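You operate a simulated robot arm through the tools that you are given. There is no shell and no other tool.

You run a simulated robot arm. Do the job below in one go: nothing can be reset, and whatever is moved stays where it is left.

## Task
Fill the cream dish about half with sauce, sauce the yellow plantain chunk and shake cumin on the green one.
Fine: white squeeze bottle; put bottle and shaker back. Set down upright: white squeeze bottle, cumin shaker.

Only the result counts: the job must be done as asked and must still hold three seconds after the hand-in. Knocking over, shifting, dropping, spilling or breaking anything else fails it.

## Robot
A 7-joint arm with a two-finger parallel gripper, fixed in place. Base frame: the origin is at the foot of the arm, x ahead of it, y to its left, z up; the work surface is at about z = 0.91. Lengths are in m, angles in degrees, forces in N, time in s.
With the tool pointing down near the work surface it reaches from about 0.28 to 0.68 m from the base axis. Its first joint turns from -66.0 to 66.0 degrees. Payload 1.57 kg.
The TCP is the grasp point between the finger pads, 0.03 m short of the fingertips. In the tool frame z runs along the fingers and y along their closing line. Largest opening 0.11 m; finger width 0.024, thickness 0.012; the body of the gripper, 0.048 by 0.112 m, starts 0.078 m behind the TCP.
Orientation is that of the tool frame in the base frame, as [roll, pitch, yaw] about the fixed x, y, z axes, in that order (R = Rz(yaw) Ry(pitch) Rx(roll)). With the fingers straight down and closing along the base's y, the tool's x points along the base's -x, its y along +y and its z along -z.

## Interface
- The arm moves only by the tool apply_moves. Its argument "commands" is a list of rows, each a list of 6 numbers: the shift along the base's x, y, z in m, then the turn, a rotation vector about the base's x, y, z in degrees. In form: [[dx, dy, dz, wx, wy, wz], ...]. A call has 1 to 20 rows; each row is the pose to reach, as a shift and turn from the pose commanded when the call began. "grip" is the closure in counts, from 0 (fully open) to 255 (shut), set as the call begins (left out, the last holds). Rows are played at 5 a second. More than 0.05 m and 8.6 degrees between two rows, or a gripper value outside its range, and nothing of the call is played. Where a pose cannot be reached the arm comes as near as it can. A force on the tool above 40 N (or 10 N above the force at the start of the call, whichever is more), or a blocked arm, ends the call early, and 0.2 s more pass. The fingers move at their own pace (about 0.108 m/s each) and stop on an object; they squeeze with about 22 N. The grip force told is the motor's: it shows also when the fingers shut on nothing. Time passes only in rows, and 0.2 s behind the last, so rows that repeat a pose let the fingers close. The reply holds the time, the measured pose of the TCP, the force on the tool along the base axes, the opening and the grip force, in the units named above and with some noise, with the torque about the TCP (base axes, N m) and any sound that the robot's microphone picked up.
- Cameras (640 x 400 px; columns grow to the right, rows downward): "scene" is fixed at [0.1451, -0.3718, 1.4329]; the picture's right is [0.88, -0.47, 0.00], its down [-0.18, -0.33, -0.93] and it looks along [0.44, 0.82, -0.37] (base axes); focal length 268 px, centre (320, 200). "wrist" rides on the gripper at [0.07, 0.016, -0.141] in the tool frame; the picture's right is [-0.23, 0.97, 0.00], its down [-0.86, -0.20, -0.48] and it looks along [-0.47, -0.11, 0.88] (tool axes); focal length 222 px, centre (320, 200). There is no depth. A picture from a camera that has moved, and an enlarged one, comes with that camera's place and axes in the base frame and with its lens. The place of the scene camera against the robot may be out by one fixed shift of up to 0.018 m in any direction.
- camera(camera): a new picture of that camera. The clock stands still meanwhile.
- enlarge(camera, box): a new picture of the part [left, top, right, bottom] of that camera's present view, enlarged. The clock stands still meanwhile.
- finish_job(): hands the job in; it is judged then, once.

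Places have to be worked out from the pictures, the camera data and where the tool is seen. Open the gripper and draw the arm clear of the work before you hand the job in, unless the task says otherwise.

The tools are called after "Emit:" as name(argument=value, ...) on one line, values as JSON. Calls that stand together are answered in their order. apply_moves: Moves the arm, as the interface text tells. Its arguments: {"type":"object","properties":{"commands":{"type":"array"},"grip":{"type":"number"}},"required":["commands"]} The other tools are called the same way: camera (camera) takes a picture; enlarge (camera, box) takes an enlarged picture of a part of a camera's view; finish_job () hands the job in.

At the start:

```text
time_s: 0.0
tool_pos: [0.3828, 0.043, 1.3144]
orientation: [-180.0, -0.1, 180.0]
force: [0.2, -0.4, -1.2]
ft_torque: [-0.02, -0.01, 0.02]
finger_gap: 0.11
gripper_force: 0.1
```

scene: 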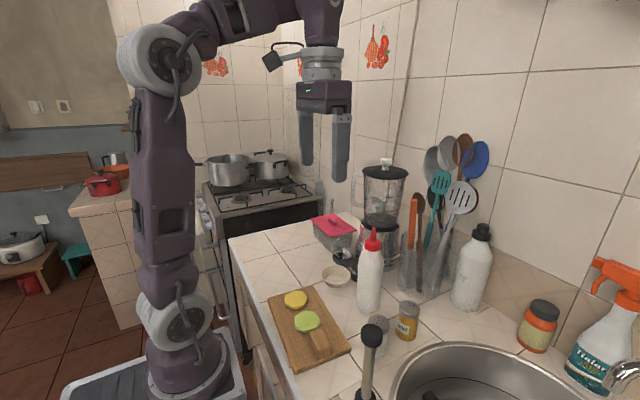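
wrist: 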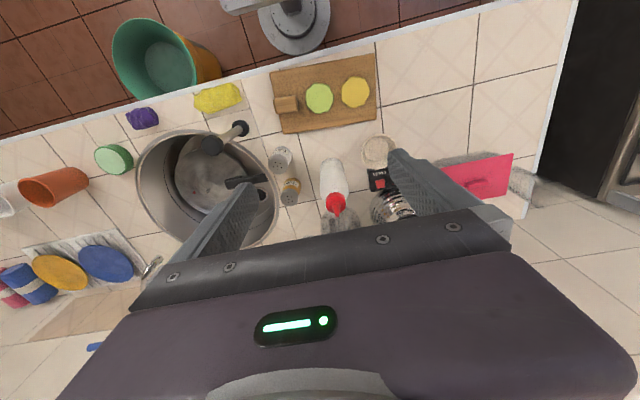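

I see the cutting board with yellow and green chunks, a cream dish, a white squeeze bottle with red cap, and two shakers by the sink. I'll enlarge the views to identify and locate them.

Emit:
enlarge(camera="scene", box=[230, 200, 470, 400])

Emit:
enlarge(camera="wrist", box=[240, 40, 440, 240])

Emit:
enlarge(camera="scene", box=[340, 280, 440, 380])

```text
2.00 times, centred on (350, 300) of scene
camera zoom: at [0.1451, -0.3718, 1.4329], right [0.88, -0.47, 0.0], down [-0.18, -0.33, -0.93], along [0.44, 0.82, -0.37], focal length 536 px, centre (260, 0)
```

zoom: 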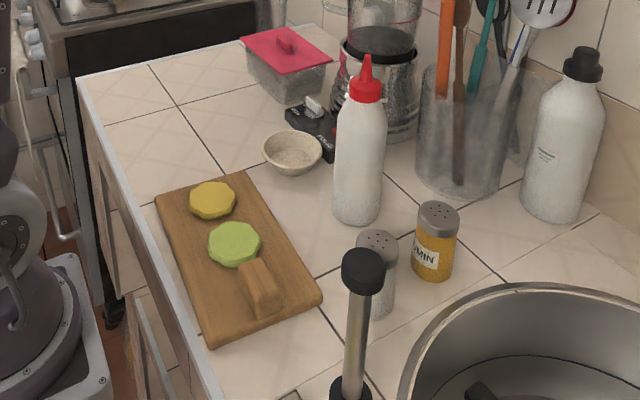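

```text
2.00 times, centred on (340, 140) of wrist
camera zoom: at [0.314, 0.0593, 1.4553], right [0.23, 0.97, 0.0], down [0.86, -0.2, 0.48], along [0.47, -0.11, -0.88], focal length 444 px, centre (280, 320)
```

zoom: 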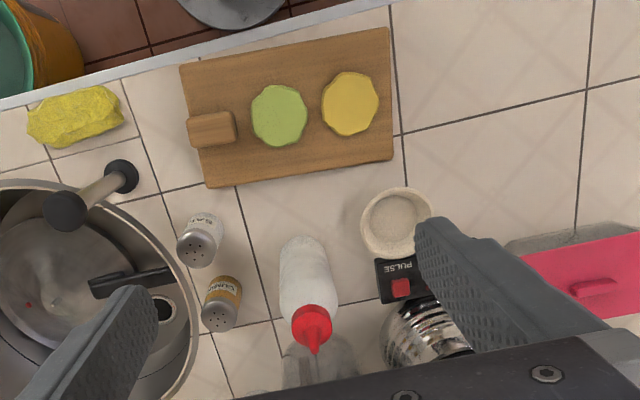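

```text
4.00 times, centred on (390, 330) of scene
camera zoom: at [0.1451, -0.3718, 1.4329], right [0.88, -0.47, 0.0], down [-0.18, -0.33, -0.93], along [0.44, 0.82, -0.37], focal length 1073 px, centre (40, -320)
```

zoom: 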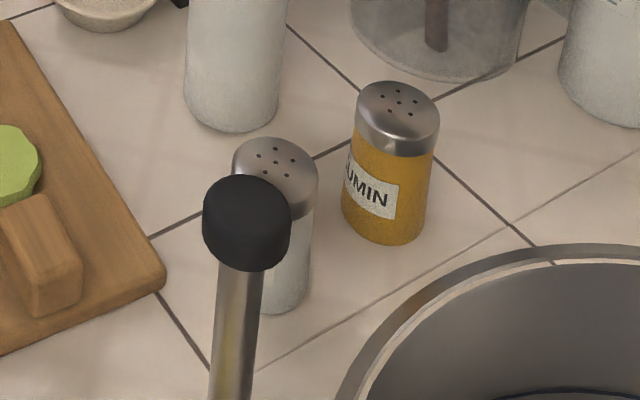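

The yellow-bodied shaker reads "CUMIN". From the wrist view I judge the bottle near (0.53, 0.04), the cumin shaker near (0.535, -0.065), the salt near (0.453, -0.064), the dish near (0.49, 0.155), yellow chunk near (0.354, 0.123) and green near (0.347, 0.05). I first test in free air whether the arm can hold the tool close to horizontal.

Emit:
apply_moves(commands=[[0.005, 0, 0, 0, -8.5, 0], [0.01, 0, 0, 0, -17, 0], [0.015, 0, 0, 0, -25.5, 0], [0.02, 0, 0, 0, -34, 0], [0.025, 0, 0, 0, -42.5, 0], [0.03, 0, 0, 0, -51, 0], [0.035, 0, 0, 0, -59.5, 0], [0.04, 0, 0, 0, -68, 0], [0.045, 0, 0, 0, -75, 0], [0.045, 0, 0, 0, -75, 0]], grip=0)

```text
time_s: 2.2
tool_pos: [0.4286, 0.0428, 1.3147]
orientation: [-179.9, 75.0, -180.0]
force: [-0.2, 0.3, 0.6]
ft_torque: [0.01, -0.02, 0.02]
finger_gap: 0.1099
gripper_force: 0.0
```

The tool reached 15° below horizontal without trouble. I take pictures from here to see the arm's posture and the objects.

Emit:
camera(camera="scene")

Emit:
camera(camera="wrist")

```text
taken
```

scene: 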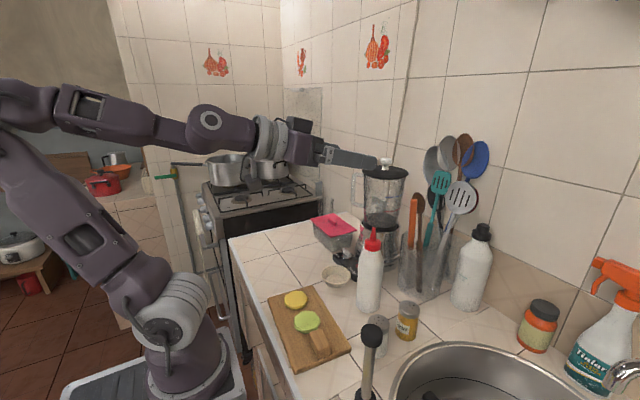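

```text
taken
camera wrist: at [0.274, 0.0593, 1.2833], right [0.06, 0.97, 0.22], down [-0.24, -0.2, 0.95], along [0.97, -0.11, 0.22], focal length 222 px, centre (320, 200)
```

wrist: 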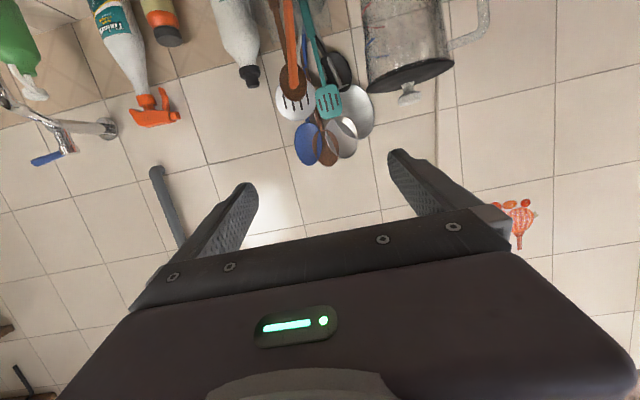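

Posture is fine (camera is below the hand in this pose). Next I test in free air how far the wrist can roll about the finger axis, since inverting the bottle and the shaker depends on it.

Emit:
apply_moves(commands=[[0, 0, 0, 8.211, 0, -2.2], [0, 0, 0, 16.42, 0, -4.4], [0, 0, 0, 24.63, 0, -6.6], [0, 0, 0, 32.84, 0, -8.8], [0, 0, 0, 41.06, 0, -11], [0, 0, 0, 49.27, 0, -13.2], [0, 0, 0, 57.48, 0, -15.4], [0, 0, 0, 65.69, 0, -17.6], [0, 0, 0, 73.9, 0, -19.8], [0, 0, 0, 82.11, 0, -22], [0, 0, 0, 90.32, 0, -24.2], [0, 0, 0, 98.53, 0, -26.4], [0, 0, 0, 106.74, 0, -28.6], [0, 0, 0, 114.95, 0, -30.8], [0, 0, 0, 123.17, 0, -33], [0, 0, 0, 131.38, 0, -35.2], [0, 0, 0, 139.59, 0, -37.4], [0, 0, 0, 147.8, 0, -39.6], [0, 0, 0, 156.01, 0, -41.8], [0, 0, 0, 164.22, 0, -44]])

```text
time_s: 6.4
tool_pos: [0.4289, 0.0428, 1.3147]
orientation: [147.5, -72.1, 33.7]
force: [-0.2, -0.3, 0.3]
ft_torque: [0.0, 0.02, 0.04]
finger_gap: 0.1101
gripper_force: 0.2
```

The full 170° roll is reachable. I complete the roll to 180° (camera on top) and descend a little in front of the bottle, to look at the objects from the grasp posture.

Emit:
apply_moves(commands=[[-0.02, 0, -0.03, 5, 0, -1.34], [-0.04, 0, -0.06, 9.66, 0, -2.59], [-0.05, 0, -0.09, 9.66, 0, -2.59], [-0.05, 0, -0.12, 9.66, 0, -2.59], [-0.05, 0, -0.12, 9.66, 0, -2.59]])

Emit:
camera(camera="wrist")

Emit:
camera(camera="scene")

```text
time_s: 7.6
tool_pos: [0.3838, 0.0425, 1.244]
orientation: [-179.9, -75.0, 0.0]
force: [0.5, 0.6, 0.1]
ft_torque: [0.01, 0.03, 0.0]
finger_gap: 0.1101
gripper_force: 0.0
out of reach, approached as far as the arm can: row 3, 4, 5
```

```text
taken
camera wrist: at [0.2666, 0.0267, 1.3468], right [-0.06, -0.97, -0.22], down [-0.68, 0.2, -0.7], along [0.73, 0.11, -0.68], focal length 222 px, centre (320, 200)
```

wrist: 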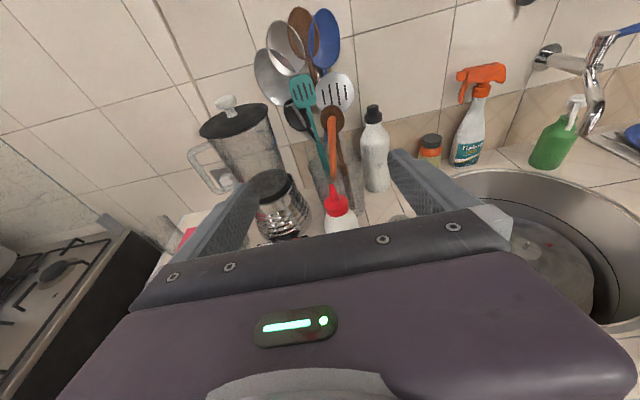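

```text
taken
```

scene: 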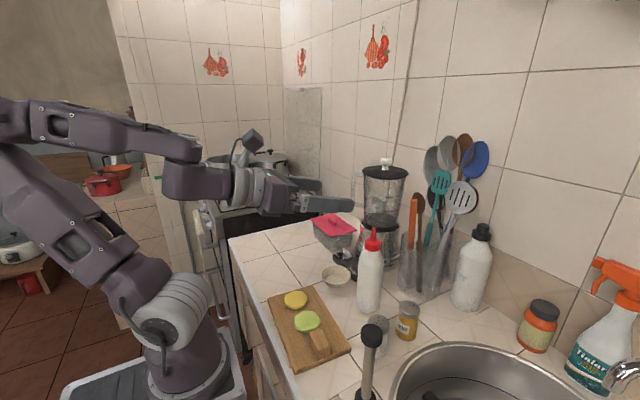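

Retracting to x≈0.38 with a near-horizontal tool hits the reach limit; further out should be fine. I move forward to x≈0.47 and check reach, then look again.

Emit:
apply_moves(commands=[[0.03, 0, 0, 0, 0, 0], [0.06, 0, 0, 0, 0, 0], [0.09, 0, 0, 0, 0, 0], [0.09, 0, 0, 0, 0, 0]])

Emit:
camera(camera="wrist")

```text
time_s: 8.6
tool_pos: [0.4773, 0.0419, 1.2426]
orientation: [-179.8, -75.0, -0.1]
force: [-0.2, -0.3, 0.4]
ft_torque: [0.0, -0.01, -0.02]
finger_gap: 0.11
gripper_force: 0.1
```

```text
taken
camera wrist: at [0.3595, 0.0266, 1.3456], right [-0.06, -0.97, -0.22], down [-0.68, 0.2, -0.7], along [0.73, 0.11, -0.68], focal length 222 px, centre (320, 200)
```

wrist: 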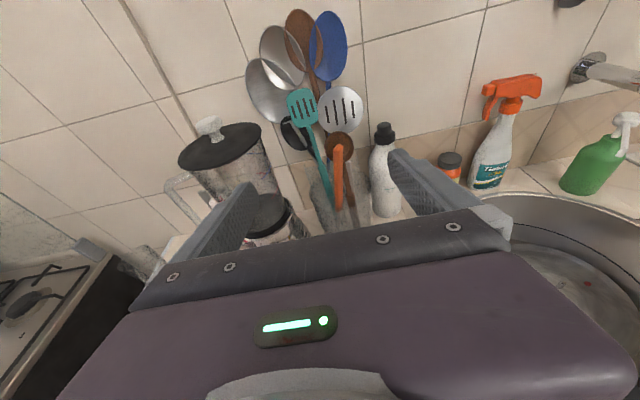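

Reach is fine at x≈0.477. Combining the two wrist views puts the bottle's axis near (0.533, 0.042), with its tip at about z = 1.11. I narrow the fingers a little and test descending to grasp height just in front of the bottle.

Emit:
apply_moves(commands=[[-0.02, 0, -0.03, 0, 0, 0], [-0.03, 0, -0.06, 0, 0, 0], [-0.03, 0, -0.09, 0, 0, 0], [-0.03, 0, -0.12, 0, 0, 0], [-0.03, 0, -0.15, 0, 0, 0], [-0.03, 0, -0.18, 0, 0, 0], [-0.03, 0, -0.18, 0, 0, 0]], grip=40)

Emit:
camera(camera="scene")

Emit:
camera(camera="wrist")

```text
time_s: 10.2
tool_pos: [0.4643, 0.0637, 1.2103]
orientation: [-179.9, -74.9, -0.1]
force: [0.0, 0.0, -0.8]
ft_torque: [0.0, -0.01, -0.01]
finger_gap: 0.0926
gripper_force: 0.1
out of reach, approached as far as the arm can: row 2, 3, 4, 5, 6, 7
```

```text
taken
```

scene: 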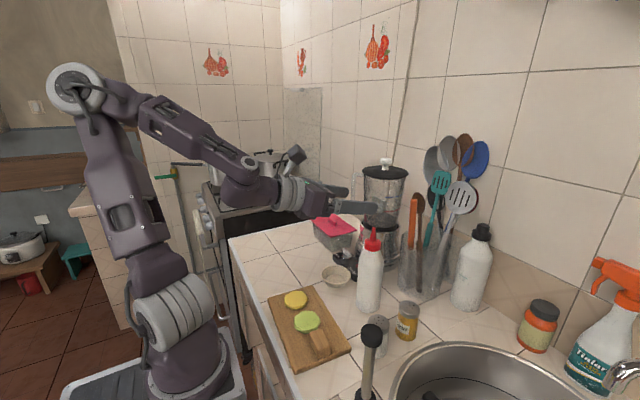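

```text
taken
camera wrist: at [0.3464, 0.0472, 1.3139], right [-0.06, -0.97, -0.22], down [-0.69, 0.2, -0.7], along [0.73, 0.11, -0.68], focal length 222 px, centre (320, 200)
```

wrist: 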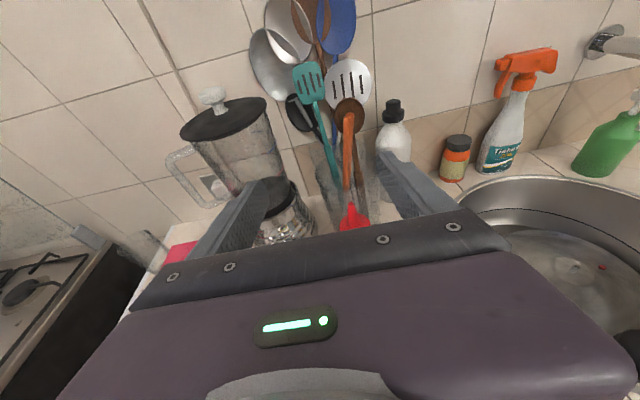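

With the tool pointing straight ahead, the wrist bend limits how low I can go. I'll approach sideways instead (tool yawed toward −y from the left side), so I yaw −60° while still high and check reach.

Emit:
apply_moves(commands=[[0, 0.01, 0.02, 0, 0, -8], [0, 0.02, 0.02, 0, 0, -16], [0, 0.03, 0.02, 0, 0, -24], [0, 0.04, 0.02, 0, 0, -32], [0, 0.05, 0.02, 0, 0, -40], [0, 0.06, 0.02, 0, 0, -48], [0, 0.07, 0.02, 0, 0, -56], [0, 0.08, 0.02, 0, 0, -60], [0, 0.08, 0.02, 0, 0, -60]])

Emit:
camera(camera="wrist")

Emit:
camera(camera="scene")

```text
time_s: 12.2
tool_pos: [0.3629, 0.1224, 1.2338]
orientation: [-179.8, -75.0, -60.1]
force: [-0.3, 0.3, 0.5]
ft_torque: [-0.01, -0.01, 0.0]
finger_gap: 0.0925
gripper_force: 0.0
out of reach, approached as far as the arm can: row 4, 5, 6, 7, 8, 9
```

```text
taken
camera wrist: at [0.2909, 0.2173, 1.338], right [-0.87, -0.44, -0.22], down [-0.17, 0.69, -0.7], along [0.46, -0.57, -0.68], focal length 222 px, centre (320, 200)
```

wrist: 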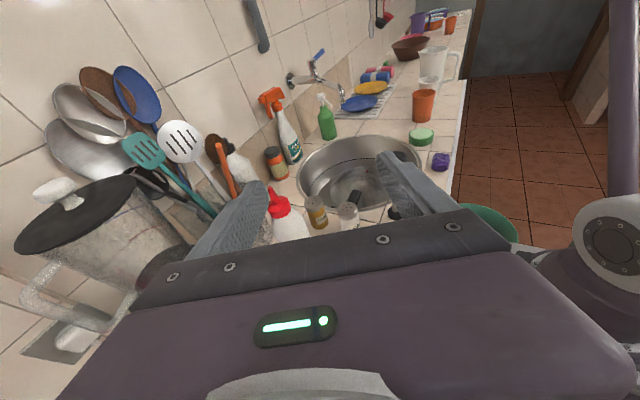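

```text
taken
```

scene: 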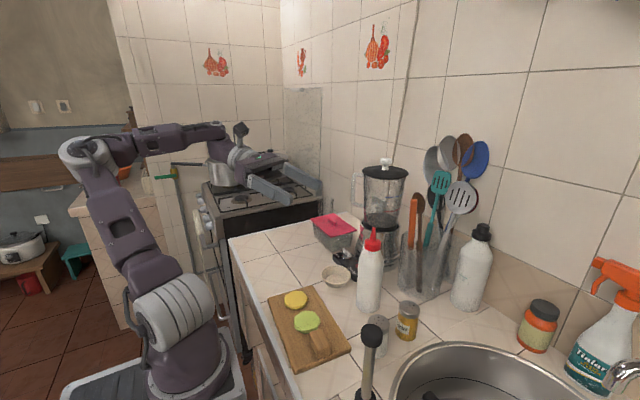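

The orientation was reached but the position fell short in x. I probe from this configuration whether I can extend outward again.

Emit:
apply_moves(commands=[[0.03, 0.02, 0, 0, 0, 0], [0.06, 0.04, 0, 0, 0, 0], [0.09, 0.06, 0, 0, 0, 0], [0.09, 0.06, 0, 0, 0, 0]])

```text
time_s: 13.2
tool_pos: [0.3578, 0.146, 1.2365]
orientation: [-179.8, -75.0, -60.1]
force: [0.3, 0.2, 0.0]
ft_torque: [0.02, 0.0, -0.03]
finger_gap: 0.0925
gripper_force: 0.0
out of reach, approached as far as the arm can: row 1, 2, 3, 4
```

This branch is stuck at a wrist limit. A better branch comes from the natural tool-down posture, so I undo the yaw, the roll, and then the tilt, staying high and clear.

Emit:
apply_moves(commands=[[0.01, -0.01, 0.01, 0, 0, 8], [0.025, -0.02, 0.02, 0, 0, 16], [0.04, -0.03, 0.03, 0, 0, 24], [0.055, -0.04, 0.04, 0, 0, 32], [0.07, -0.05, 0.05, 0, 0, 40], [0.085, -0.06, 0.06, 0, 0, 48], [0.095, -0.08, 0.07, 0, 0, 56], [0.1, -0.09, 0.08, 0, 0, 60], [0.1, -0.1, 0.08, 0, 0, 60]])

```text
time_s: 15.2
tool_pos: [0.4561, 0.0458, 1.32]
orientation: [179.9, -75.0, 0.2]
force: [-0.3, 0.7, -0.3]
ft_torque: [-0.01, 0.0, 0.01]
finger_gap: 0.0926
gripper_force: 0.0
```

Back at yaw 0 as commanded. Now I roll back −170° about the finger axis.

Emit:
apply_moves(commands=[[0, 0, 0, -8.211, 0, 2.2], [0, 0, 0, -16.42, 0, 4.4], [0, 0, 0, -24.63, 0, 6.6], [0, 0, 0, -32.84, 0, 8.8], [0, 0, 0, -41.06, 0, 11], [0, 0, 0, -49.27, 0, 13.2], [0, 0, 0, -57.48, 0, 15.4], [0, 0, 0, -65.69, 0, 17.6], [0, 0, 0, -73.9, 0, 19.8], [0, 0, 0, -82.11, 0, 22], [0, 0, 0, -90.32, 0, 24.2], [0, 0, 0, -98.53, 0, 26.4], [0, 0, 0, -106.74, 0, 28.6], [0, 0, 0, -114.95, 0, 30.8], [0, 0, 0, -123.17, 0, 33], [0, 0, 0, -131.38, 0, 35.2], [0, 0, 0, -139.59, 0, 37.4], [0, 0, 0, -147.8, 0, 39.6], [0, 0, 0, -156.01, 0, 41.8], [0, 0, 0, -164.22, 0, 44]])

```text
time_s: 19.4
tool_pos: [0.4555, 0.0454, 1.3201]
orientation: [147.5, 72.1, 146.2]
force: [0.2, 0.8, 0.6]
ft_torque: [0.01, 0.03, -0.01]
finger_gap: 0.0927
gripper_force: 0.1
```

Rolling the last 10° now; after that I'll tilt the tool down.

Emit:
apply_moves(commands=[[0, 0, 0, -5, 0, 1.34], [0, 0, 0, -9.66, 0, 2.59], [0, 0, 0, -9.66, 0, 2.59]])

Emit:
apply_moves(commands=[[-0.01, 0, 0, 0, 8.5, 0], [-0.02, 0, 0, 0, 17, 0], [-0.03, 0, 0, 0, 25.5, 0], [-0.04, 0, -0.01, 0, 34, 0], [-0.05, 0, -0.02, 0, 42.5, 0], [-0.06, 0, -0.03, 0, 51, 0], [-0.07, 0, -0.04, 0, 59.5, 0], [-0.07, 0, -0.05, 0, 68, 0], [-0.07, 0, -0.06, 0, 75, 0], [-0.07, 0, -0.06, 0, 75, 0]])

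Emit:
camera(camera="wrist")

```text
time_s: 20.2
tool_pos: [0.4552, 0.0452, 1.3196]
orientation: [-179.8, 74.9, -179.8]
force: [-0.4, -0.3, 0.1]
ft_torque: [0.03, -0.01, -0.02]
finger_gap: 0.0927
gripper_force: 0.0
```

```text
time_s: 22.4
tool_pos: [0.321, -0.0277, 1.249]
orientation: [-179.9, 0.1, -179.9]
force: [-0.1, -0.1, 0.4]
ft_torque: [-0.01, 0.02, 0.02]
finger_gap: 0.0925
gripper_force: 0.0
out of reach, approached as far as the arm can: row 7, 8, 9, 10
```

```text
taken
camera wrist: at [0.2523, -0.0101, 1.3891], right [0.23, 0.97, 0.0], down [0.85, -0.2, 0.48], along [0.47, -0.11, -0.88], focal length 222 px, centre (320, 200)
```

wrist: 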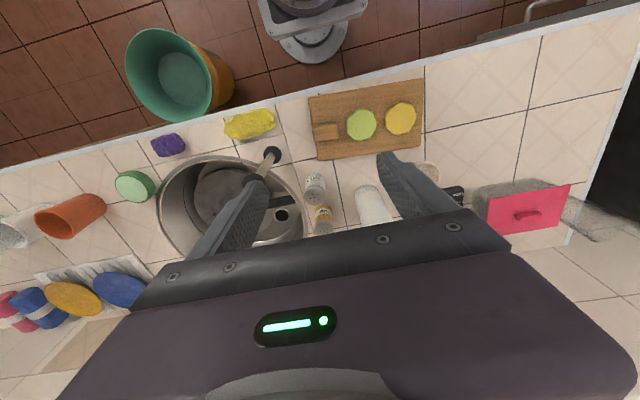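

The arm was told unreachable near a pose it previously held, so its joints must have drifted to a different branch. I check the posture.

Emit:
camera(camera="scene")

```text
taken
```

scene: 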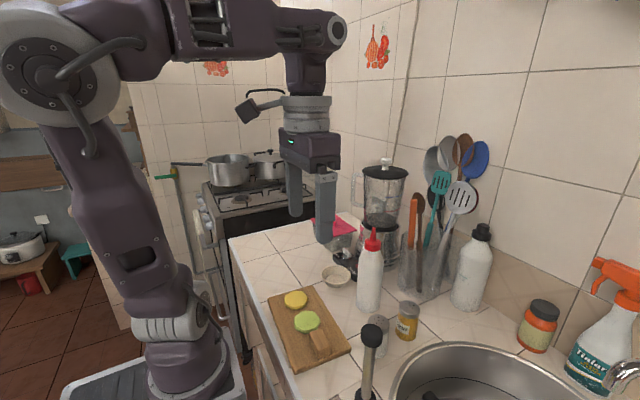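

The elbow has swung back and right. I return to the start pose (tool down, about (0.383, 0.043, 1.314)) and see if the arm recovers its posture.

Emit:
apply_moves(commands=[[0.0, 0.0, 0.03, 0, 0, 0], [0.01, 0.02, 0.06, 0, 0, 0], [0.03, 0.04, 0.065, 0, 0, 0], [0.05, 0.06, 0.065, 0, 0, 0], [0.062, 0.071, 0.065, 0, 0, 0], [0.062, 0.071, 0.065, 0, 0, 0], [0.062, 0.071, 0.065, 0, 0, 0]])

Emit:
camera(camera="scene")

```text
time_s: 24.0
tool_pos: [0.3099, -0.0266, 1.2931]
orientation: [-179.8, 0.3, -180.0]
force: [-0.7, -0.2, -0.1]
ft_torque: [0.03, -0.01, 0.02]
finger_gap: 0.0927
gripper_force: 0.1
out of reach, approached as far as the arm can: row 1, 2, 3, 4, 5, 6, 7
```

```text
taken
```

scene: 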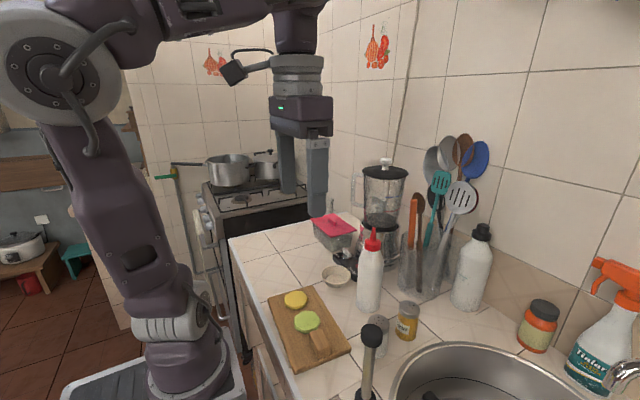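

I probe single directions to find which joint is at its limit: first a yaw each way, then small shifts.

Emit:
apply_moves(commands=[[0, 0, 0, 0, 0, 8], [0, 0, 0, 0, 0, 8]])

Emit:
apply_moves(commands=[[0, 0, 0, 0, 0, -8], [0, 0, 0, 0, 0, -8]])

Emit:
apply_moves(commands=[[0.03, 0, 0, 0, 0, 0], [0.03, 0, 0, 0, 0, 0]])

Emit:
apply_moves(commands=[[0, 0.03, 0, 0, 0, 0], [0, 0.03, 0, 0, 0, 0]])

Emit:
apply_moves(commands=[[0, -0.03, 0, 0, 0, 0], [0, -0.03, 0, 0, 0, 0]])

```text
time_s: 24.6
tool_pos: [0.2873, -0.0144, 1.2862]
orientation: [179.9, 0.1, -172.0]
force: [-0.6, 0.1, 0.4]
ft_torque: [-0.01, -0.02, -0.03]
finger_gap: 0.0925
gripper_force: 0.0
out of reach, approached as far as the arm can: row 1, 2
```

```text
time_s: 25.2
tool_pos: [0.287, -0.0143, 1.285]
orientation: [179.9, 0.1, 179.9]
force: [0.2, -0.1, 0.8]
ft_torque: [-0.02, -0.01, -0.01]
finger_gap: 0.0927
gripper_force: 0.0
```

```text
time_s: 25.8
tool_pos: [0.3085, -0.02, 1.2821]
orientation: [-179.8, 0.2, -179.9]
force: [-0.4, -0.4, 0.0]
ft_torque: [-0.03, 0.01, -0.03]
finger_gap: 0.0927
gripper_force: 0.1
out of reach, approached as far as the arm can: row 1, 2
```

```text
time_s: 26.4
tool_pos: [0.2966, -0.0038, 1.2771]
orientation: [-179.7, 0.3, -180.0]
force: [0.6, 0.1, 0.1]
ft_torque: [-0.02, -0.01, -0.01]
finger_gap: 0.0928
gripper_force: 0.0
out of reach, approached as far as the arm can: row 1, 2
```

```text
time_s: 27.0
tool_pos: [0.2961, -0.0348, 1.2758]
orientation: [-180.0, 0.0, -180.0]
force: [-0.6, 0.6, 0.0]
ft_torque: [0.01, -0.02, -0.02]
finger_gap: 0.0928
gripper_force: 0.1
```

Yaw + and moves to +y/+x are blocked while yaw − and −y are free: the last joint is wound to one end of its range (the wrist flipped during my roll test). I unwind by yawing −170° with the tool down, which should centre that joint and put the camera on the far side.

Emit:
apply_moves(commands=[[0.003, 0.003, 0.001, 0, 0, -8.5], [0.006, 0.006, 0.002, 0, 0, -17], [0.01, 0.01, 0.003, 0, 0, -25.5], [0.015, 0.015, 0.005, 0, 0, -34], [0.02, 0.02, 0.006, 0, 0, -42.5], [0.025, 0.025, 0.007, 0, 0, -51], [0.03, 0.03, 0.008, 0, 0, -59.5], [0.035, 0.035, 0.01, 0, 0, -68], [0.04, 0.04, 0.01, 0, 0, -76.5], [0.045, 0.045, 0.01, 0, 0, -85], [0.05, 0.05, 0.01, 0, 0, -93.5], [0.055, 0.055, 0.01, 0, 0, -102], [0.06, 0.06, 0.01, 0, 0, -110.5], [0.065, 0.065, 0.01, 0, 0, -119], [0.07, 0.07, 0.01, 0, 0, -127.5], [0.075, 0.07, 0.01, 0, 0, -136], [0.08, 0.07, 0.01, 0, 0, -144.5], [0.085, 0.07, 0.01, 0, 0, -153], [0.085, 0.07, 0.01, 0, 0, -161.5], [0.085, 0.07, 0.01, 0, 0, -170]])

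Emit:
camera(camera="scene")

Emit:
camera(camera="wrist")

```text
time_s: 31.2
tool_pos: [0.3121, -0.0099, 1.2666]
orientation: [179.1, -0.6, 11.1]
force: [-0.7, -0.5, -0.4]
ft_torque: [-0.02, 0.02, -0.01]
finger_gap: 0.0925
gripper_force: 0.1
out of reach, approached as far as the arm can: row 5, 6, 7, 8, 9, 10, 11, 12, 13, 14, 15, 16, 17, 18, 19, 20
```

```text
taken
```

scene: 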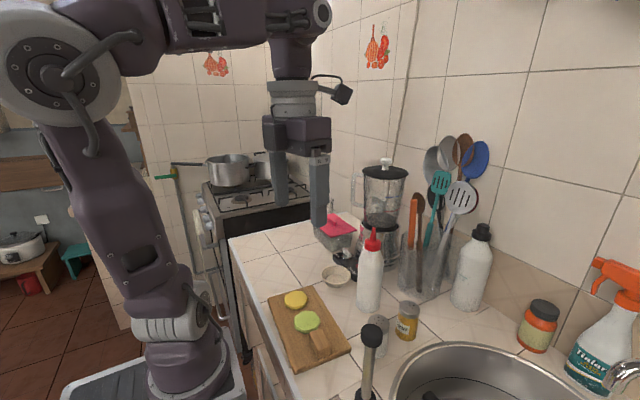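

```text
taken
camera wrist: at [0.3824, -0.0106, 1.4083], right [-0.04, -1.0, 0.01], down [-0.88, 0.04, 0.47], along [-0.47, 0.01, -0.88], focal length 222 px, centre (320, 200)
```

wrist: 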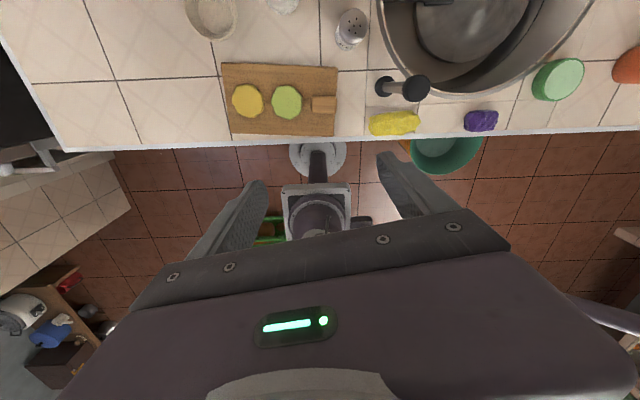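

The yaw succeeded, but +x and +z shifts stay blocked, which fits a wrist pitch limit that relaxes when lower. I go lower and outward with the tool down to test that.

Emit:
apply_moves(commands=[[0, 0, -0.03, 0, 0, -5.5], [0.01, 0.01, -0.06, 0, 0, -11.1], [0.03, 0.02, -0.09, 0, 0, -11.1], [0.06, 0.03, -0.1, 0, 0, -11.1], [0.09, 0.05, -0.1, 0, 0, -11.1], [0.11, 0.05, -0.1, 0, 0, -11.1], [0.11, 0.05, -0.1, 0, 0, -11.1]])

Emit:
camera(camera="scene")

```text
time_s: 32.8
tool_pos: [0.3207, -0.0087, 1.1734]
orientation: [179.9, -0.1, -1.1]
force: [-0.6, -0.1, 0.0]
ft_torque: [0.01, 0.01, -0.01]
finger_gap: 0.0928
gripper_force: 0.0
out of reach, approached as far as the arm can: row 2, 3, 4, 5, 6, 7
```

```text
taken
```

scene: 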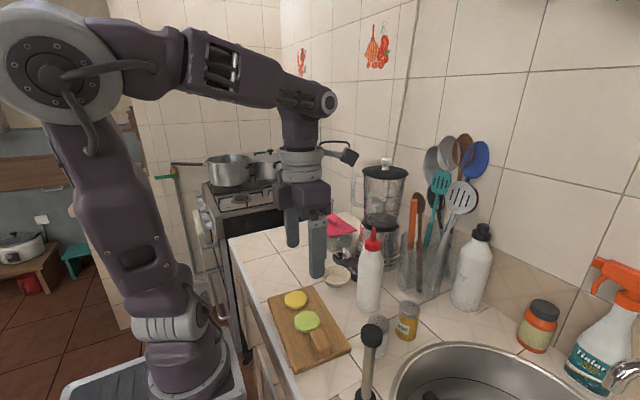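

Only x/y stay blocked while z is free, and yaw is free: this matches the wrist being in its flipped branch (forearm-roll joint at its end). To unflip it, I raise the tool past horizontal (slightly upward), then will swing it left and back down.

Emit:
apply_moves(commands=[[0.005, 0, 0.015, 0, -8, 0], [0.01, 0, 0.03, 0, -16, 0], [0.015, 0, 0.045, 0, -24, 0], [0.02, 0, 0.06, 0, -32, 0], [0.03, 0, 0.075, 0, -40, 0], [0.04, 0, 0.09, 0, -48, 0], [0.05, 0, 0.1, 0, -56, 0], [0.06, 0, 0.11, 0, -64, 0], [0.07, 0, 0.12, 0, -72, 0], [0.08, 0, 0.13, 0, -80, 0], [0.09, 0, 0.14, 0, -88, 0], [0.1, 0, 0.15, 0, -96, 0], [0.11, 0, 0.16, 0, -104, 0], [0.12, 0, 0.17, 0, -112, 0], [0.13, 0, 0.18, 0, -120, 0], [0.13, 0, 0.18, 0, -120, 0]])

Emit:
camera(camera="scene")

```text
time_s: 36.2
tool_pos: [0.4713, -0.0231, 1.3936]
orientation: [-1.9, -60.3, -177.9]
force: [0.3, -0.1, 0.6]
ft_torque: [0.05, 0.03, 0.03]
finger_gap: 0.093
gripper_force: 0.1
out of reach, approached as far as the arm can: row 12, 13, 14, 15, 16
```

```text
taken
```

scene: 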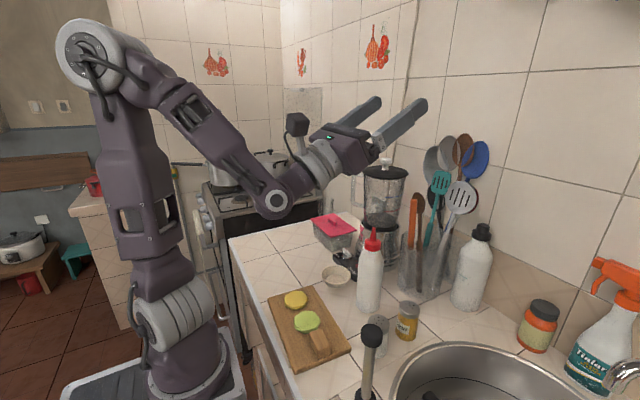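

Very useful: in this branch the wrist bends upward freely with the camera on top, which is just what a low horizontal grasp needs, with the last joint centred. I level the tool to 15° below horizontal and test descending in front of the bottle.

Emit:
apply_moves(commands=[[-0.005, 0.01, -0.03, 0, 8, 0], [-0.01, 0.02, -0.06, 0, 16, 0], [-0.015, 0.03, -0.09, 0, 24, 0], [-0.02, 0.04, -0.12, 0, 32, 0], [-0.025, 0.05, -0.15, 0, 40, 0], [-0.03, 0.065, -0.18, 0, 45, 0], [-0.03, 0.065, -0.2, 0, 45, 0], [-0.03, 0.065, -0.2, 0, 45, 0]])

Emit:
camera(camera="scene")

Emit:
camera(camera="wrist")

```text
time_s: 38.0
tool_pos: [0.4473, 0.0474, 1.2181]
orientation: [-175.8, -74.7, -4.3]
force: [-0.5, 0.4, 0.8]
ft_torque: [-0.03, 0.0, 0.01]
finger_gap: 0.0925
gripper_force: 0.0
out of reach, approached as far as the arm can: row 1, 2, 3, 4, 6, 7, 8
```

```text
taken
```

scene: 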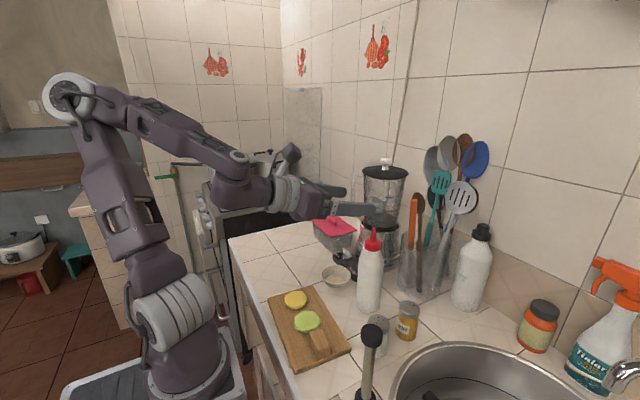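

```text
taken
camera wrist: at [0.3294, 0.0302, 1.3209], right [-0.07, -0.97, -0.24], down [-0.69, 0.22, -0.7], along [0.73, 0.12, -0.68], focal length 222 px, centre (320, 200)
```

wrist: 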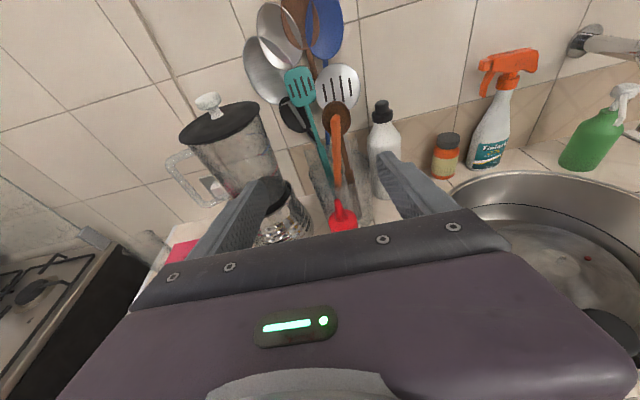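

It stalls at about z = 1.21 this close in. I test the same reach radius as the bottle (about 0.53 m) over the empty counter on the left, yawing the tool with it, to see how low I can go there.

Emit:
apply_moves(commands=[[0.02, 0.03, 0.03, 0, 0, 8], [0.03, 0.07, 0.04, 0, 0, 16], [0.03, 0.11, 0.04, 0, 0, 24], [0.03, 0.15, 0.04, 0, 0, 32], [0.03, 0.19, 0.04, 0, 0, 36], [0.01, 0.225, 0.03, 0, 0, 36], [0.005, 0.233, 0.0, 0, 0, 36], [0.005, 0.233, -0.03, 0, 0, 36], [0.005, 0.233, -0.06, 0, 0, 36], [0.005, 0.233, -0.09, 0, 0, 36], [0.005, 0.233, -0.12, 0, 0, 36], [0.005, 0.233, -0.15, 0, 0, 36]])

Emit:
camera(camera="scene")

```text
time_s: 40.6
tool_pos: [0.3955, 0.3176, 1.1218]
orientation: [-173.8, -75.7, 28.8]
force: [0.7, -0.2, -0.7]
ft_torque: [0.04, -0.07, 0.09]
finger_gap: 0.0925
gripper_force: 0.0
out of reach, approached as far as the arm can: row 8, 9, 10, 11, 12
```

```text
taken
```

scene: 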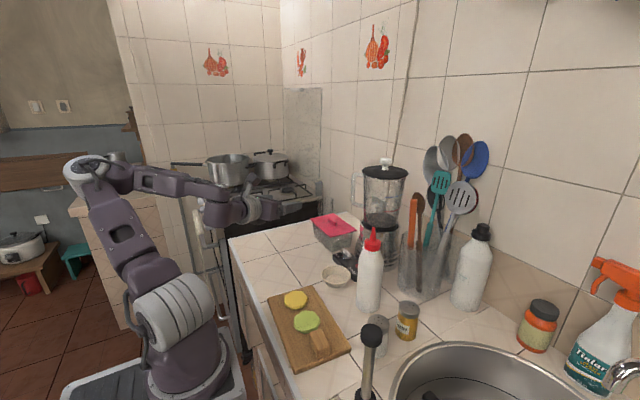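

Still stalls near z≈1.2 there, so I do want the un-flipped branch. I swing the tool to point left (azimuth 90°) with the wrist in front of the robot, the first half of un-flipping.

Emit:
apply_moves(commands=[[0, -0.01, 0.03, 0, 0, 8], [0, -0.02, 0.06, 0, 0, 16], [0, -0.03, 0.09, 0, 0, 24], [0, -0.04, 0.12, 0, 0, 32], [-0.01, -0.05, 0.14, 0, 0, 40], [-0.02, -0.06, 0.15, 0, 0, 48], [-0.03, -0.08, 0.15, 0, 0, 56], [-0.04, -0.1, 0.15, 0, 0, 61], [-0.04, -0.1, 0.15, 0, 0, 61]])

Emit:
camera(camera="scene")

```text
time_s: 42.6
tool_pos: [0.358, 0.2191, 1.2699]
orientation: [-175.8, -75.0, 92.6]
force: [0.0, -0.3, -0.2]
ft_torque: [-0.02, -0.03, -0.01]
finger_gap: 0.0929
gripper_force: 0.1
out of reach, approached as far as the arm can: row 1, 2, 3
```

```text
taken
```

scene: 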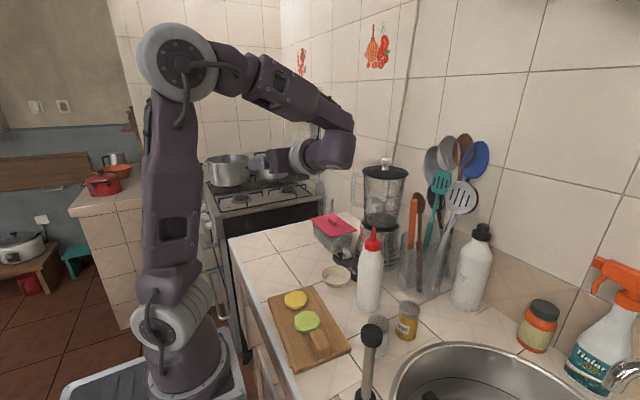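

Now the tool points left with a healthy posture. I test descending in this sideways pose.

Emit:
apply_moves(commands=[[0, 0, -0.03, 0, 0, 0], [0, 0, -0.06, 0, 0, 0], [0, 0, -0.09, 0, 0, 0], [0, 0, -0.12, 0, 0, 0], [0, 0, -0.15, 0, 0, 0], [0, 0, -0.18, 0, 0, 0], [0, 0, -0.18, 0, 0, 0]])

Emit:
camera(camera="scene")

Emit:
camera(camera="wrist")

```text
time_s: 44.2
tool_pos: [0.3553, 0.2208, 1.0886]
orientation: [-176.0, -74.9, 92.9]
force: [0.4, 0.0, -0.2]
ft_torque: [-0.03, 0.01, -0.03]
finger_gap: 0.0927
gripper_force: 0.2
```

```text
taken
```

scene: 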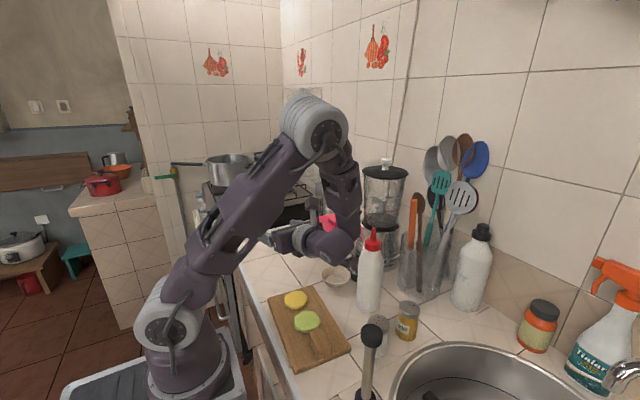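

```text
taken
camera wrist: at [0.3876, 0.1053, 1.1918], right [0.97, 0.05, -0.24], down [-0.13, -0.7, -0.7], along [-0.21, 0.71, -0.68], focal length 222 px, centre (320, 200)
```

wrist: 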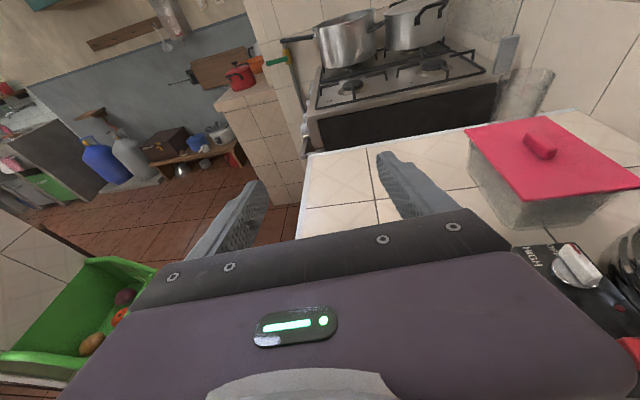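

Excellent: with the tool pointing left, the arm goes low comfortably with the camera on top. Now I test the roll range about the finger axis here, since the last joint alone must do it.

Emit:
apply_moves(commands=[[0, 0, 0.01, -0.416, 8.2, -2.2], [0, 0, 0.02, -0.831, 16.4, -4.4], [0, 0, 0.03, -1.247, 24.6, -6.6], [0, 0, 0.04, -1.662, 32.8, -8.8], [0, 0, 0.05, -2.078, 41, -11], [0, 0, 0.06, -2.494, 49.2, -13.2], [0, 0, 0.06, -2.909, 57.4, -15.4], [0, 0, 0.06, -3.325, 65.6, -17.6], [0, 0, 0.06, -3.74, 73.8, -19.8], [0, 0, 0.06, -4.156, 82, -22], [0, 0, 0.06, -4.572, 90.2, -24.2], [0, 0, 0.06, -4.987, 98.4, -26.4], [0, 0, 0.06, -5.403, 106.6, -28.6], [0, 0, 0.06, -5.818, 114.8, -30.8], [0, 0, 0.06, -6.234, 123, -33], [0, 0, 0.06, -6.65, 131.2, -35.2], [0, 0, 0.06, -7.065, 139.4, -37.4], [0, 0, 0.06, -7.481, 147.6, -39.6], [0, 0, 0.06, -7.896, 155.8, -41.8], [0, 0, 0.06, -8.312, 164, -44]])

Emit:
camera(camera="scene")

```text
time_s: 48.4
tool_pos: [0.3181, 0.1328, 1.1053]
orientation: [-143.4, 72.1, -53.1]
force: [0.1, -1.5, -0.2]
ft_torque: [0.0, 0.01, 0.01]
finger_gap: 0.093
gripper_force: 0.1
out of reach, approached as far as the arm can: row 18, 19, 20
```

```text
taken
```

scene: 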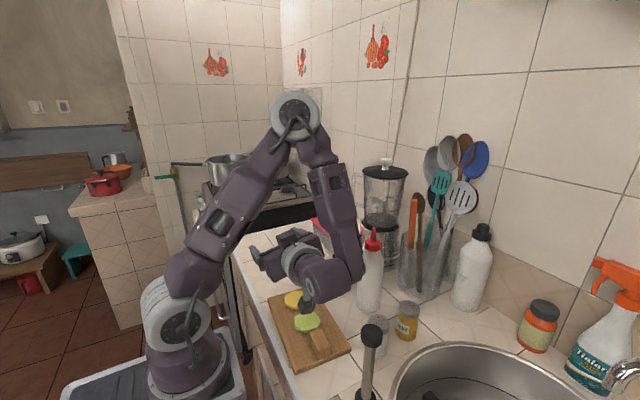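

The roll is good to about +145° and then a limit drags the position. I roll back to camera-up, restoring the position, then I'll test the other direction.

Emit:
apply_moves(commands=[[0.002, 0.004, 0.004, -0.15, -8.23, 2.1], [0.004, 0.008, 0.008, -0.31, -16.47, 4.2], [0.006, 0.012, 0.012, -0.46, -24.7, 6.3], [0.008, 0.016, 0.016, -0.61, -32.93, 8.4], [0.01, 0.02, 0.02, -0.77, -41.17, 10.5], [0.012, 0.03, 0.024, -0.92, -49.4, 12.6], [0.014, 0.04, 0.028, -1.07, -57.63, 14.7], [0.016, 0.05, 0.032, -1.22, -65.87, 16.8], [0.02, 0.06, 0.036, -1.38, -74.1, 18.9], [0.025, 0.07, 0.04, -1.53, -82.33, 21], [0.03, 0.08, 0.044, -1.68, -90.57, 23.1], [0.037, 0.088, 0.044, -1.84, -98.8, 25.2], [0.037, 0.088, 0.044, -1.99, -107.03, 27.3], [0.037, 0.088, 0.044, -2.14, -115.26, 29.4], [0.037, 0.088, 0.044, -2.3, -123.5, 31.5], [0.037, 0.088, 0.044, -2.45, -131.73, 33.6], [0.037, 0.088, 0.044, -2.6, -139.96, 35.7], [0.037, 0.088, 0.044, -2.76, -148.2, 37.8], [0.037, 0.088, 0.044, -2.91, -156.43, 39.9], [0.037, 0.088, 0.044, -3.06, -164.66, 42]])

```text
time_s: 52.6
tool_pos: [0.3552, 0.2204, 1.1505]
orientation: [175.9, -75.6, 93.3]
force: [0.2, 0.4, -0.4]
ft_torque: [0.01, 0.02, 0.02]
finger_gap: 0.0929
gripper_force: 0.1
```

Back at camera-up, exact position. Now testing roll in the negative direction to −144°.

Emit:
apply_moves(commands=[[0, 0, 0, -0.15, -8.23, 2.1], [0, 0, 0, -0.31, -16.47, 4.2], [0, 0, 0, -0.46, -24.7, 6.3], [0, 0, 0, -0.61, -32.93, 8.4], [0, 0, 0, -0.77, -41.17, 10.5], [0, 0, 0, -0.92, -49.4, 12.6], [0, 0, 0, -1.07, -57.63, 14.7], [0, 0, 0, -1.22, -65.87, 16.8], [0, 0, 0, -1.38, -74.1, 18.9], [0, 0, 0, -1.53, -82.33, 21], [0, 0, 0, -1.68, -90.57, 23.1], [0, 0, 0, -1.84, -98.8, 25.2], [0, 0, 0, -1.99, -107.03, 27.3], [0, 0, 0, -2.14, -115.26, 29.4], [0, 0, 0, -2.3, -123.5, 31.5], [0, 0, 0, -2.45, -131.73, 33.6], [0, 0, 0, -2.6, -139.96, 35.7]])

```text
time_s: 56.2
tool_pos: [0.3552, 0.2194, 1.1493]
orientation: [114.2, 53.1, -161.5]
force: [1.1, -0.9, -0.4]
ft_torque: [-0.01, 0.01, -0.02]
finger_gap: 0.093
gripper_force: 0.0
```

−144° is fine. I extend to see whether about −170° is reachable too.

Emit:
apply_moves(commands=[[0, 0, 0, -0.15, -8.23, 2.1], [0, 0, 0, -0.31, -16.47, 4.2], [0, 0, 0, -0.46, -24.7, 6.3]])

Emit:
camera(camera="scene")

```text
time_s: 57.0
tool_pos: [0.356, 0.2204, 1.1502]
orientation: [148.5, 73.2, -123.6]
force: [-0.7, -0.2, -0.1]
ft_torque: [0.01, 0.03, -0.01]
finger_gap: 0.0927
gripper_force: 0.1
```

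```text
taken
```

scene: 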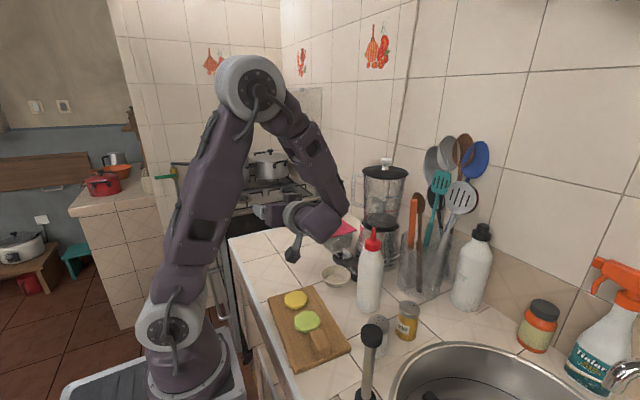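

−170° also works, so pouring will use a negative roll of up to ~170°. I roll back to camera-up while rising and moving right, to look at the bottle and shaker from the right-hand approach side.

Emit:
apply_moves(commands=[[0, 0, 0.01, 0.15, 8.23, -2.1], [0, 0, 0.02, 0.31, 16.47, -4.2], [0, 0, 0.03, 0.46, 24.7, -6.3], [0, 0, 0.04, 0.61, 32.93, -8.4], [0, 0, 0.05, 0.77, 41.17, -10.5], [0, 0, 0.06, 0.92, 49.4, -12.6], [0, -0.02, 0.07, 1.07, 57.63, -14.7], [0, -0.04, 0.08, 1.22, 65.87, -16.8], [0, -0.06, 0.08, 1.38, 74.1, -18.9], [0, -0.08, 0.08, 1.53, 82.33, -21], [0.01, -0.1, 0.08, 1.68, 90.57, -23.1], [0.02, -0.12, 0.08, 1.84, 98.8, -25.2], [0.03, -0.14, 0.08, 1.99, 107.03, -27.3], [0.04, -0.16, 0.08, 2.14, 115.26, -29.4], [0.05, -0.18, 0.08, 2.3, 123.5, -31.5], [0.06, -0.2, 0.08, 2.45, 131.73, -33.6], [0.07, -0.22, 0.08, 2.6, 139.96, -35.7], [0.08, -0.24, 0.08, 2.76, 148.2, -37.8], [0.09, -0.26, 0.08, 2.91, 156.43, -39.9], [0.1, -0.28, 0.08, 3.06, 164.66, -42]])

Emit:
camera(camera="wrist")

Emit:
camera(camera="scene")

```text
time_s: 61.2
tool_pos: [0.455, -0.0607, 1.2308]
orientation: [177.0, -75.6, 92.1]
force: [-0.3, -0.3, -0.1]
ft_torque: [0.0, -0.01, 0.0]
finger_gap: 0.0927
gripper_force: 0.1
```

```text
taken
camera wrist: at [0.4692, -0.1799, 1.332], right [0.98, -0.07, -0.21], down [-0.2, -0.67, -0.71], along [-0.09, 0.74, -0.67], focal length 222 px, centre (320, 200)
```

wrist: 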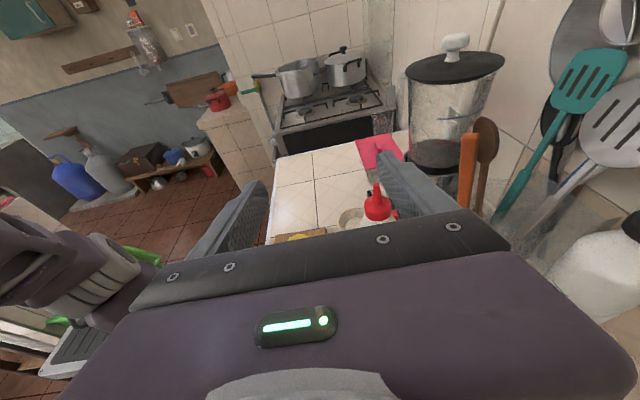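

```text
taken
```

scene: 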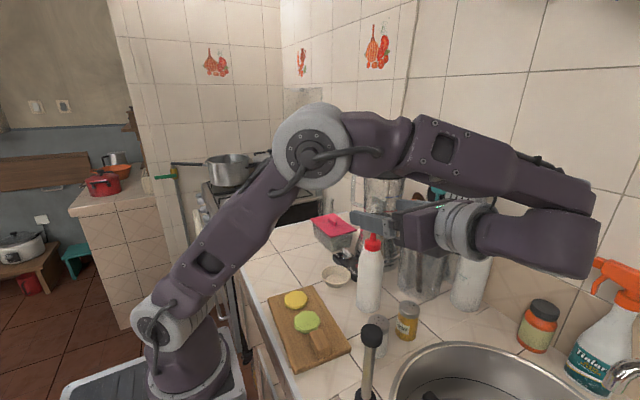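

The wrist view shows the nozzle and scene pose is good. Triangulating the nozzle tip across views gives about (0.521, 0.042, 1.138). I enlarge both views to refine.

Emit:
enlarge(camera="wrist", box=[320, 160, 440, 240])

Emit:
enlarge(camera="scene", box=[320, 200, 440, 350])

```text
5.00 times, centred on (380, 200) of wrist
camera zoom: at [0.4692, -0.1799, 1.332], right [0.98, -0.07, -0.21], down [-0.2, -0.67, -0.71], along [-0.09, 0.74, -0.67], focal length 1111 px, centre (20, 200)
```

zoom: 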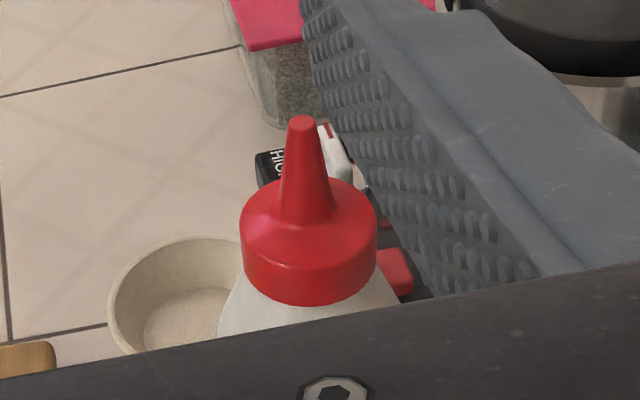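

```text
2.67 times, centred on (380, 275) of scene
camera zoom: at [0.1451, -0.3717, 1.4329], right [0.88, -0.47, 0.0], down [-0.18, -0.33, -0.93], along [0.44, 0.82, -0.37], focal length 715 px, centre (160, 0)
```

zoom: 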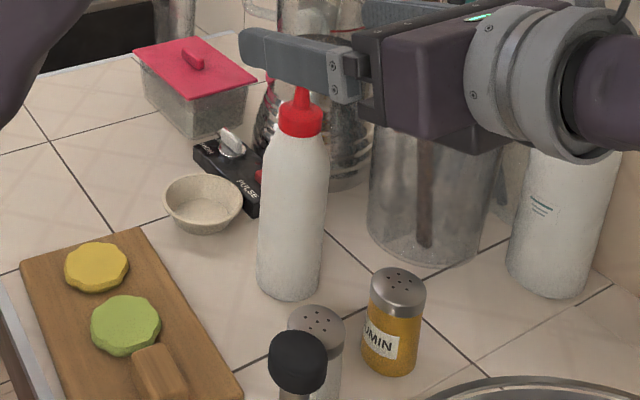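

Refined: bottle axis about (0.521, 0.043), tip z≈1.137, body diameter ≈0.064; cumin cap top about (0.529, −0.063, 1.01). I open fully and move above the bottle with the tool pointing along +y, tilted 20° down, so the fingers can descend straddling it.

Emit:
apply_moves(commands=[[0.015, 0.02, 0, -1.1, 0.15, 0.2], [0.03, 0.04, 0, -2.2, 0.3, 0.4], [0.045, 0.06, 0, -3.4, 0.45, 0.6], [0.055, 0.08, 0, -4.5, 0.6, 0.8], [0.066, 0.1037, 0, -5.6, 0.74, 1.0], [0.066, 0.1037, -0.02, -5.6, 0.74, 1.0], [0.066, 0.1037, -0.02, -5.6, 0.74, 1.0]], grip=0)

Emit:
camera(camera="wrist")

Emit:
enlarge(camera="scene", box=[320, 180, 480, 340])

```text
time_s: 62.8
tool_pos: [0.5226, 0.0429, 1.2083]
orientation: [179.6, -70.0, 90.6]
force: [-0.2, 0.4, 0.0]
ft_torque: [-0.01, 0.0, -0.03]
finger_gap: 0.1099
gripper_force: 0.1
```

```text
taken
camera wrist: at [0.5394, -0.065, 1.3224], right [0.97, -0.07, -0.21], down [-0.19, -0.74, -0.64], along [-0.11, 0.67, -0.74], focal length 222 px, centre (320, 200)
```

wrist: 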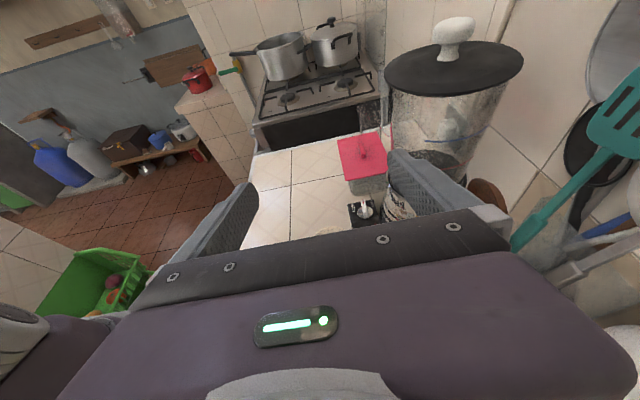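

```text
2.50 times, centred on (400, 260) of scene
camera zoom: at [0.1451, -0.3717, 1.4329], right [0.88, -0.47, 0.0], down [-0.18, -0.33, -0.93], along [0.44, 0.82, -0.37], focal length 671 px, centre (120, 50)
```

zoom: 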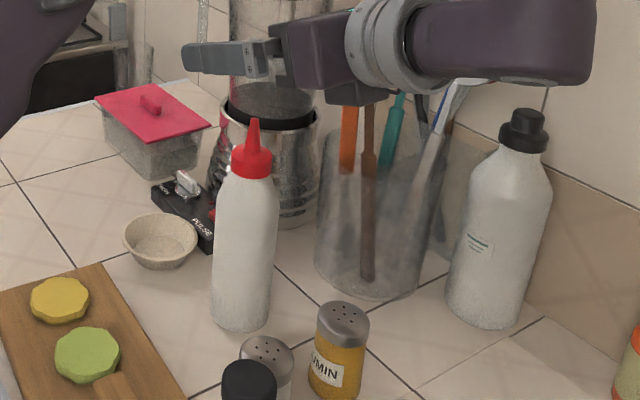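

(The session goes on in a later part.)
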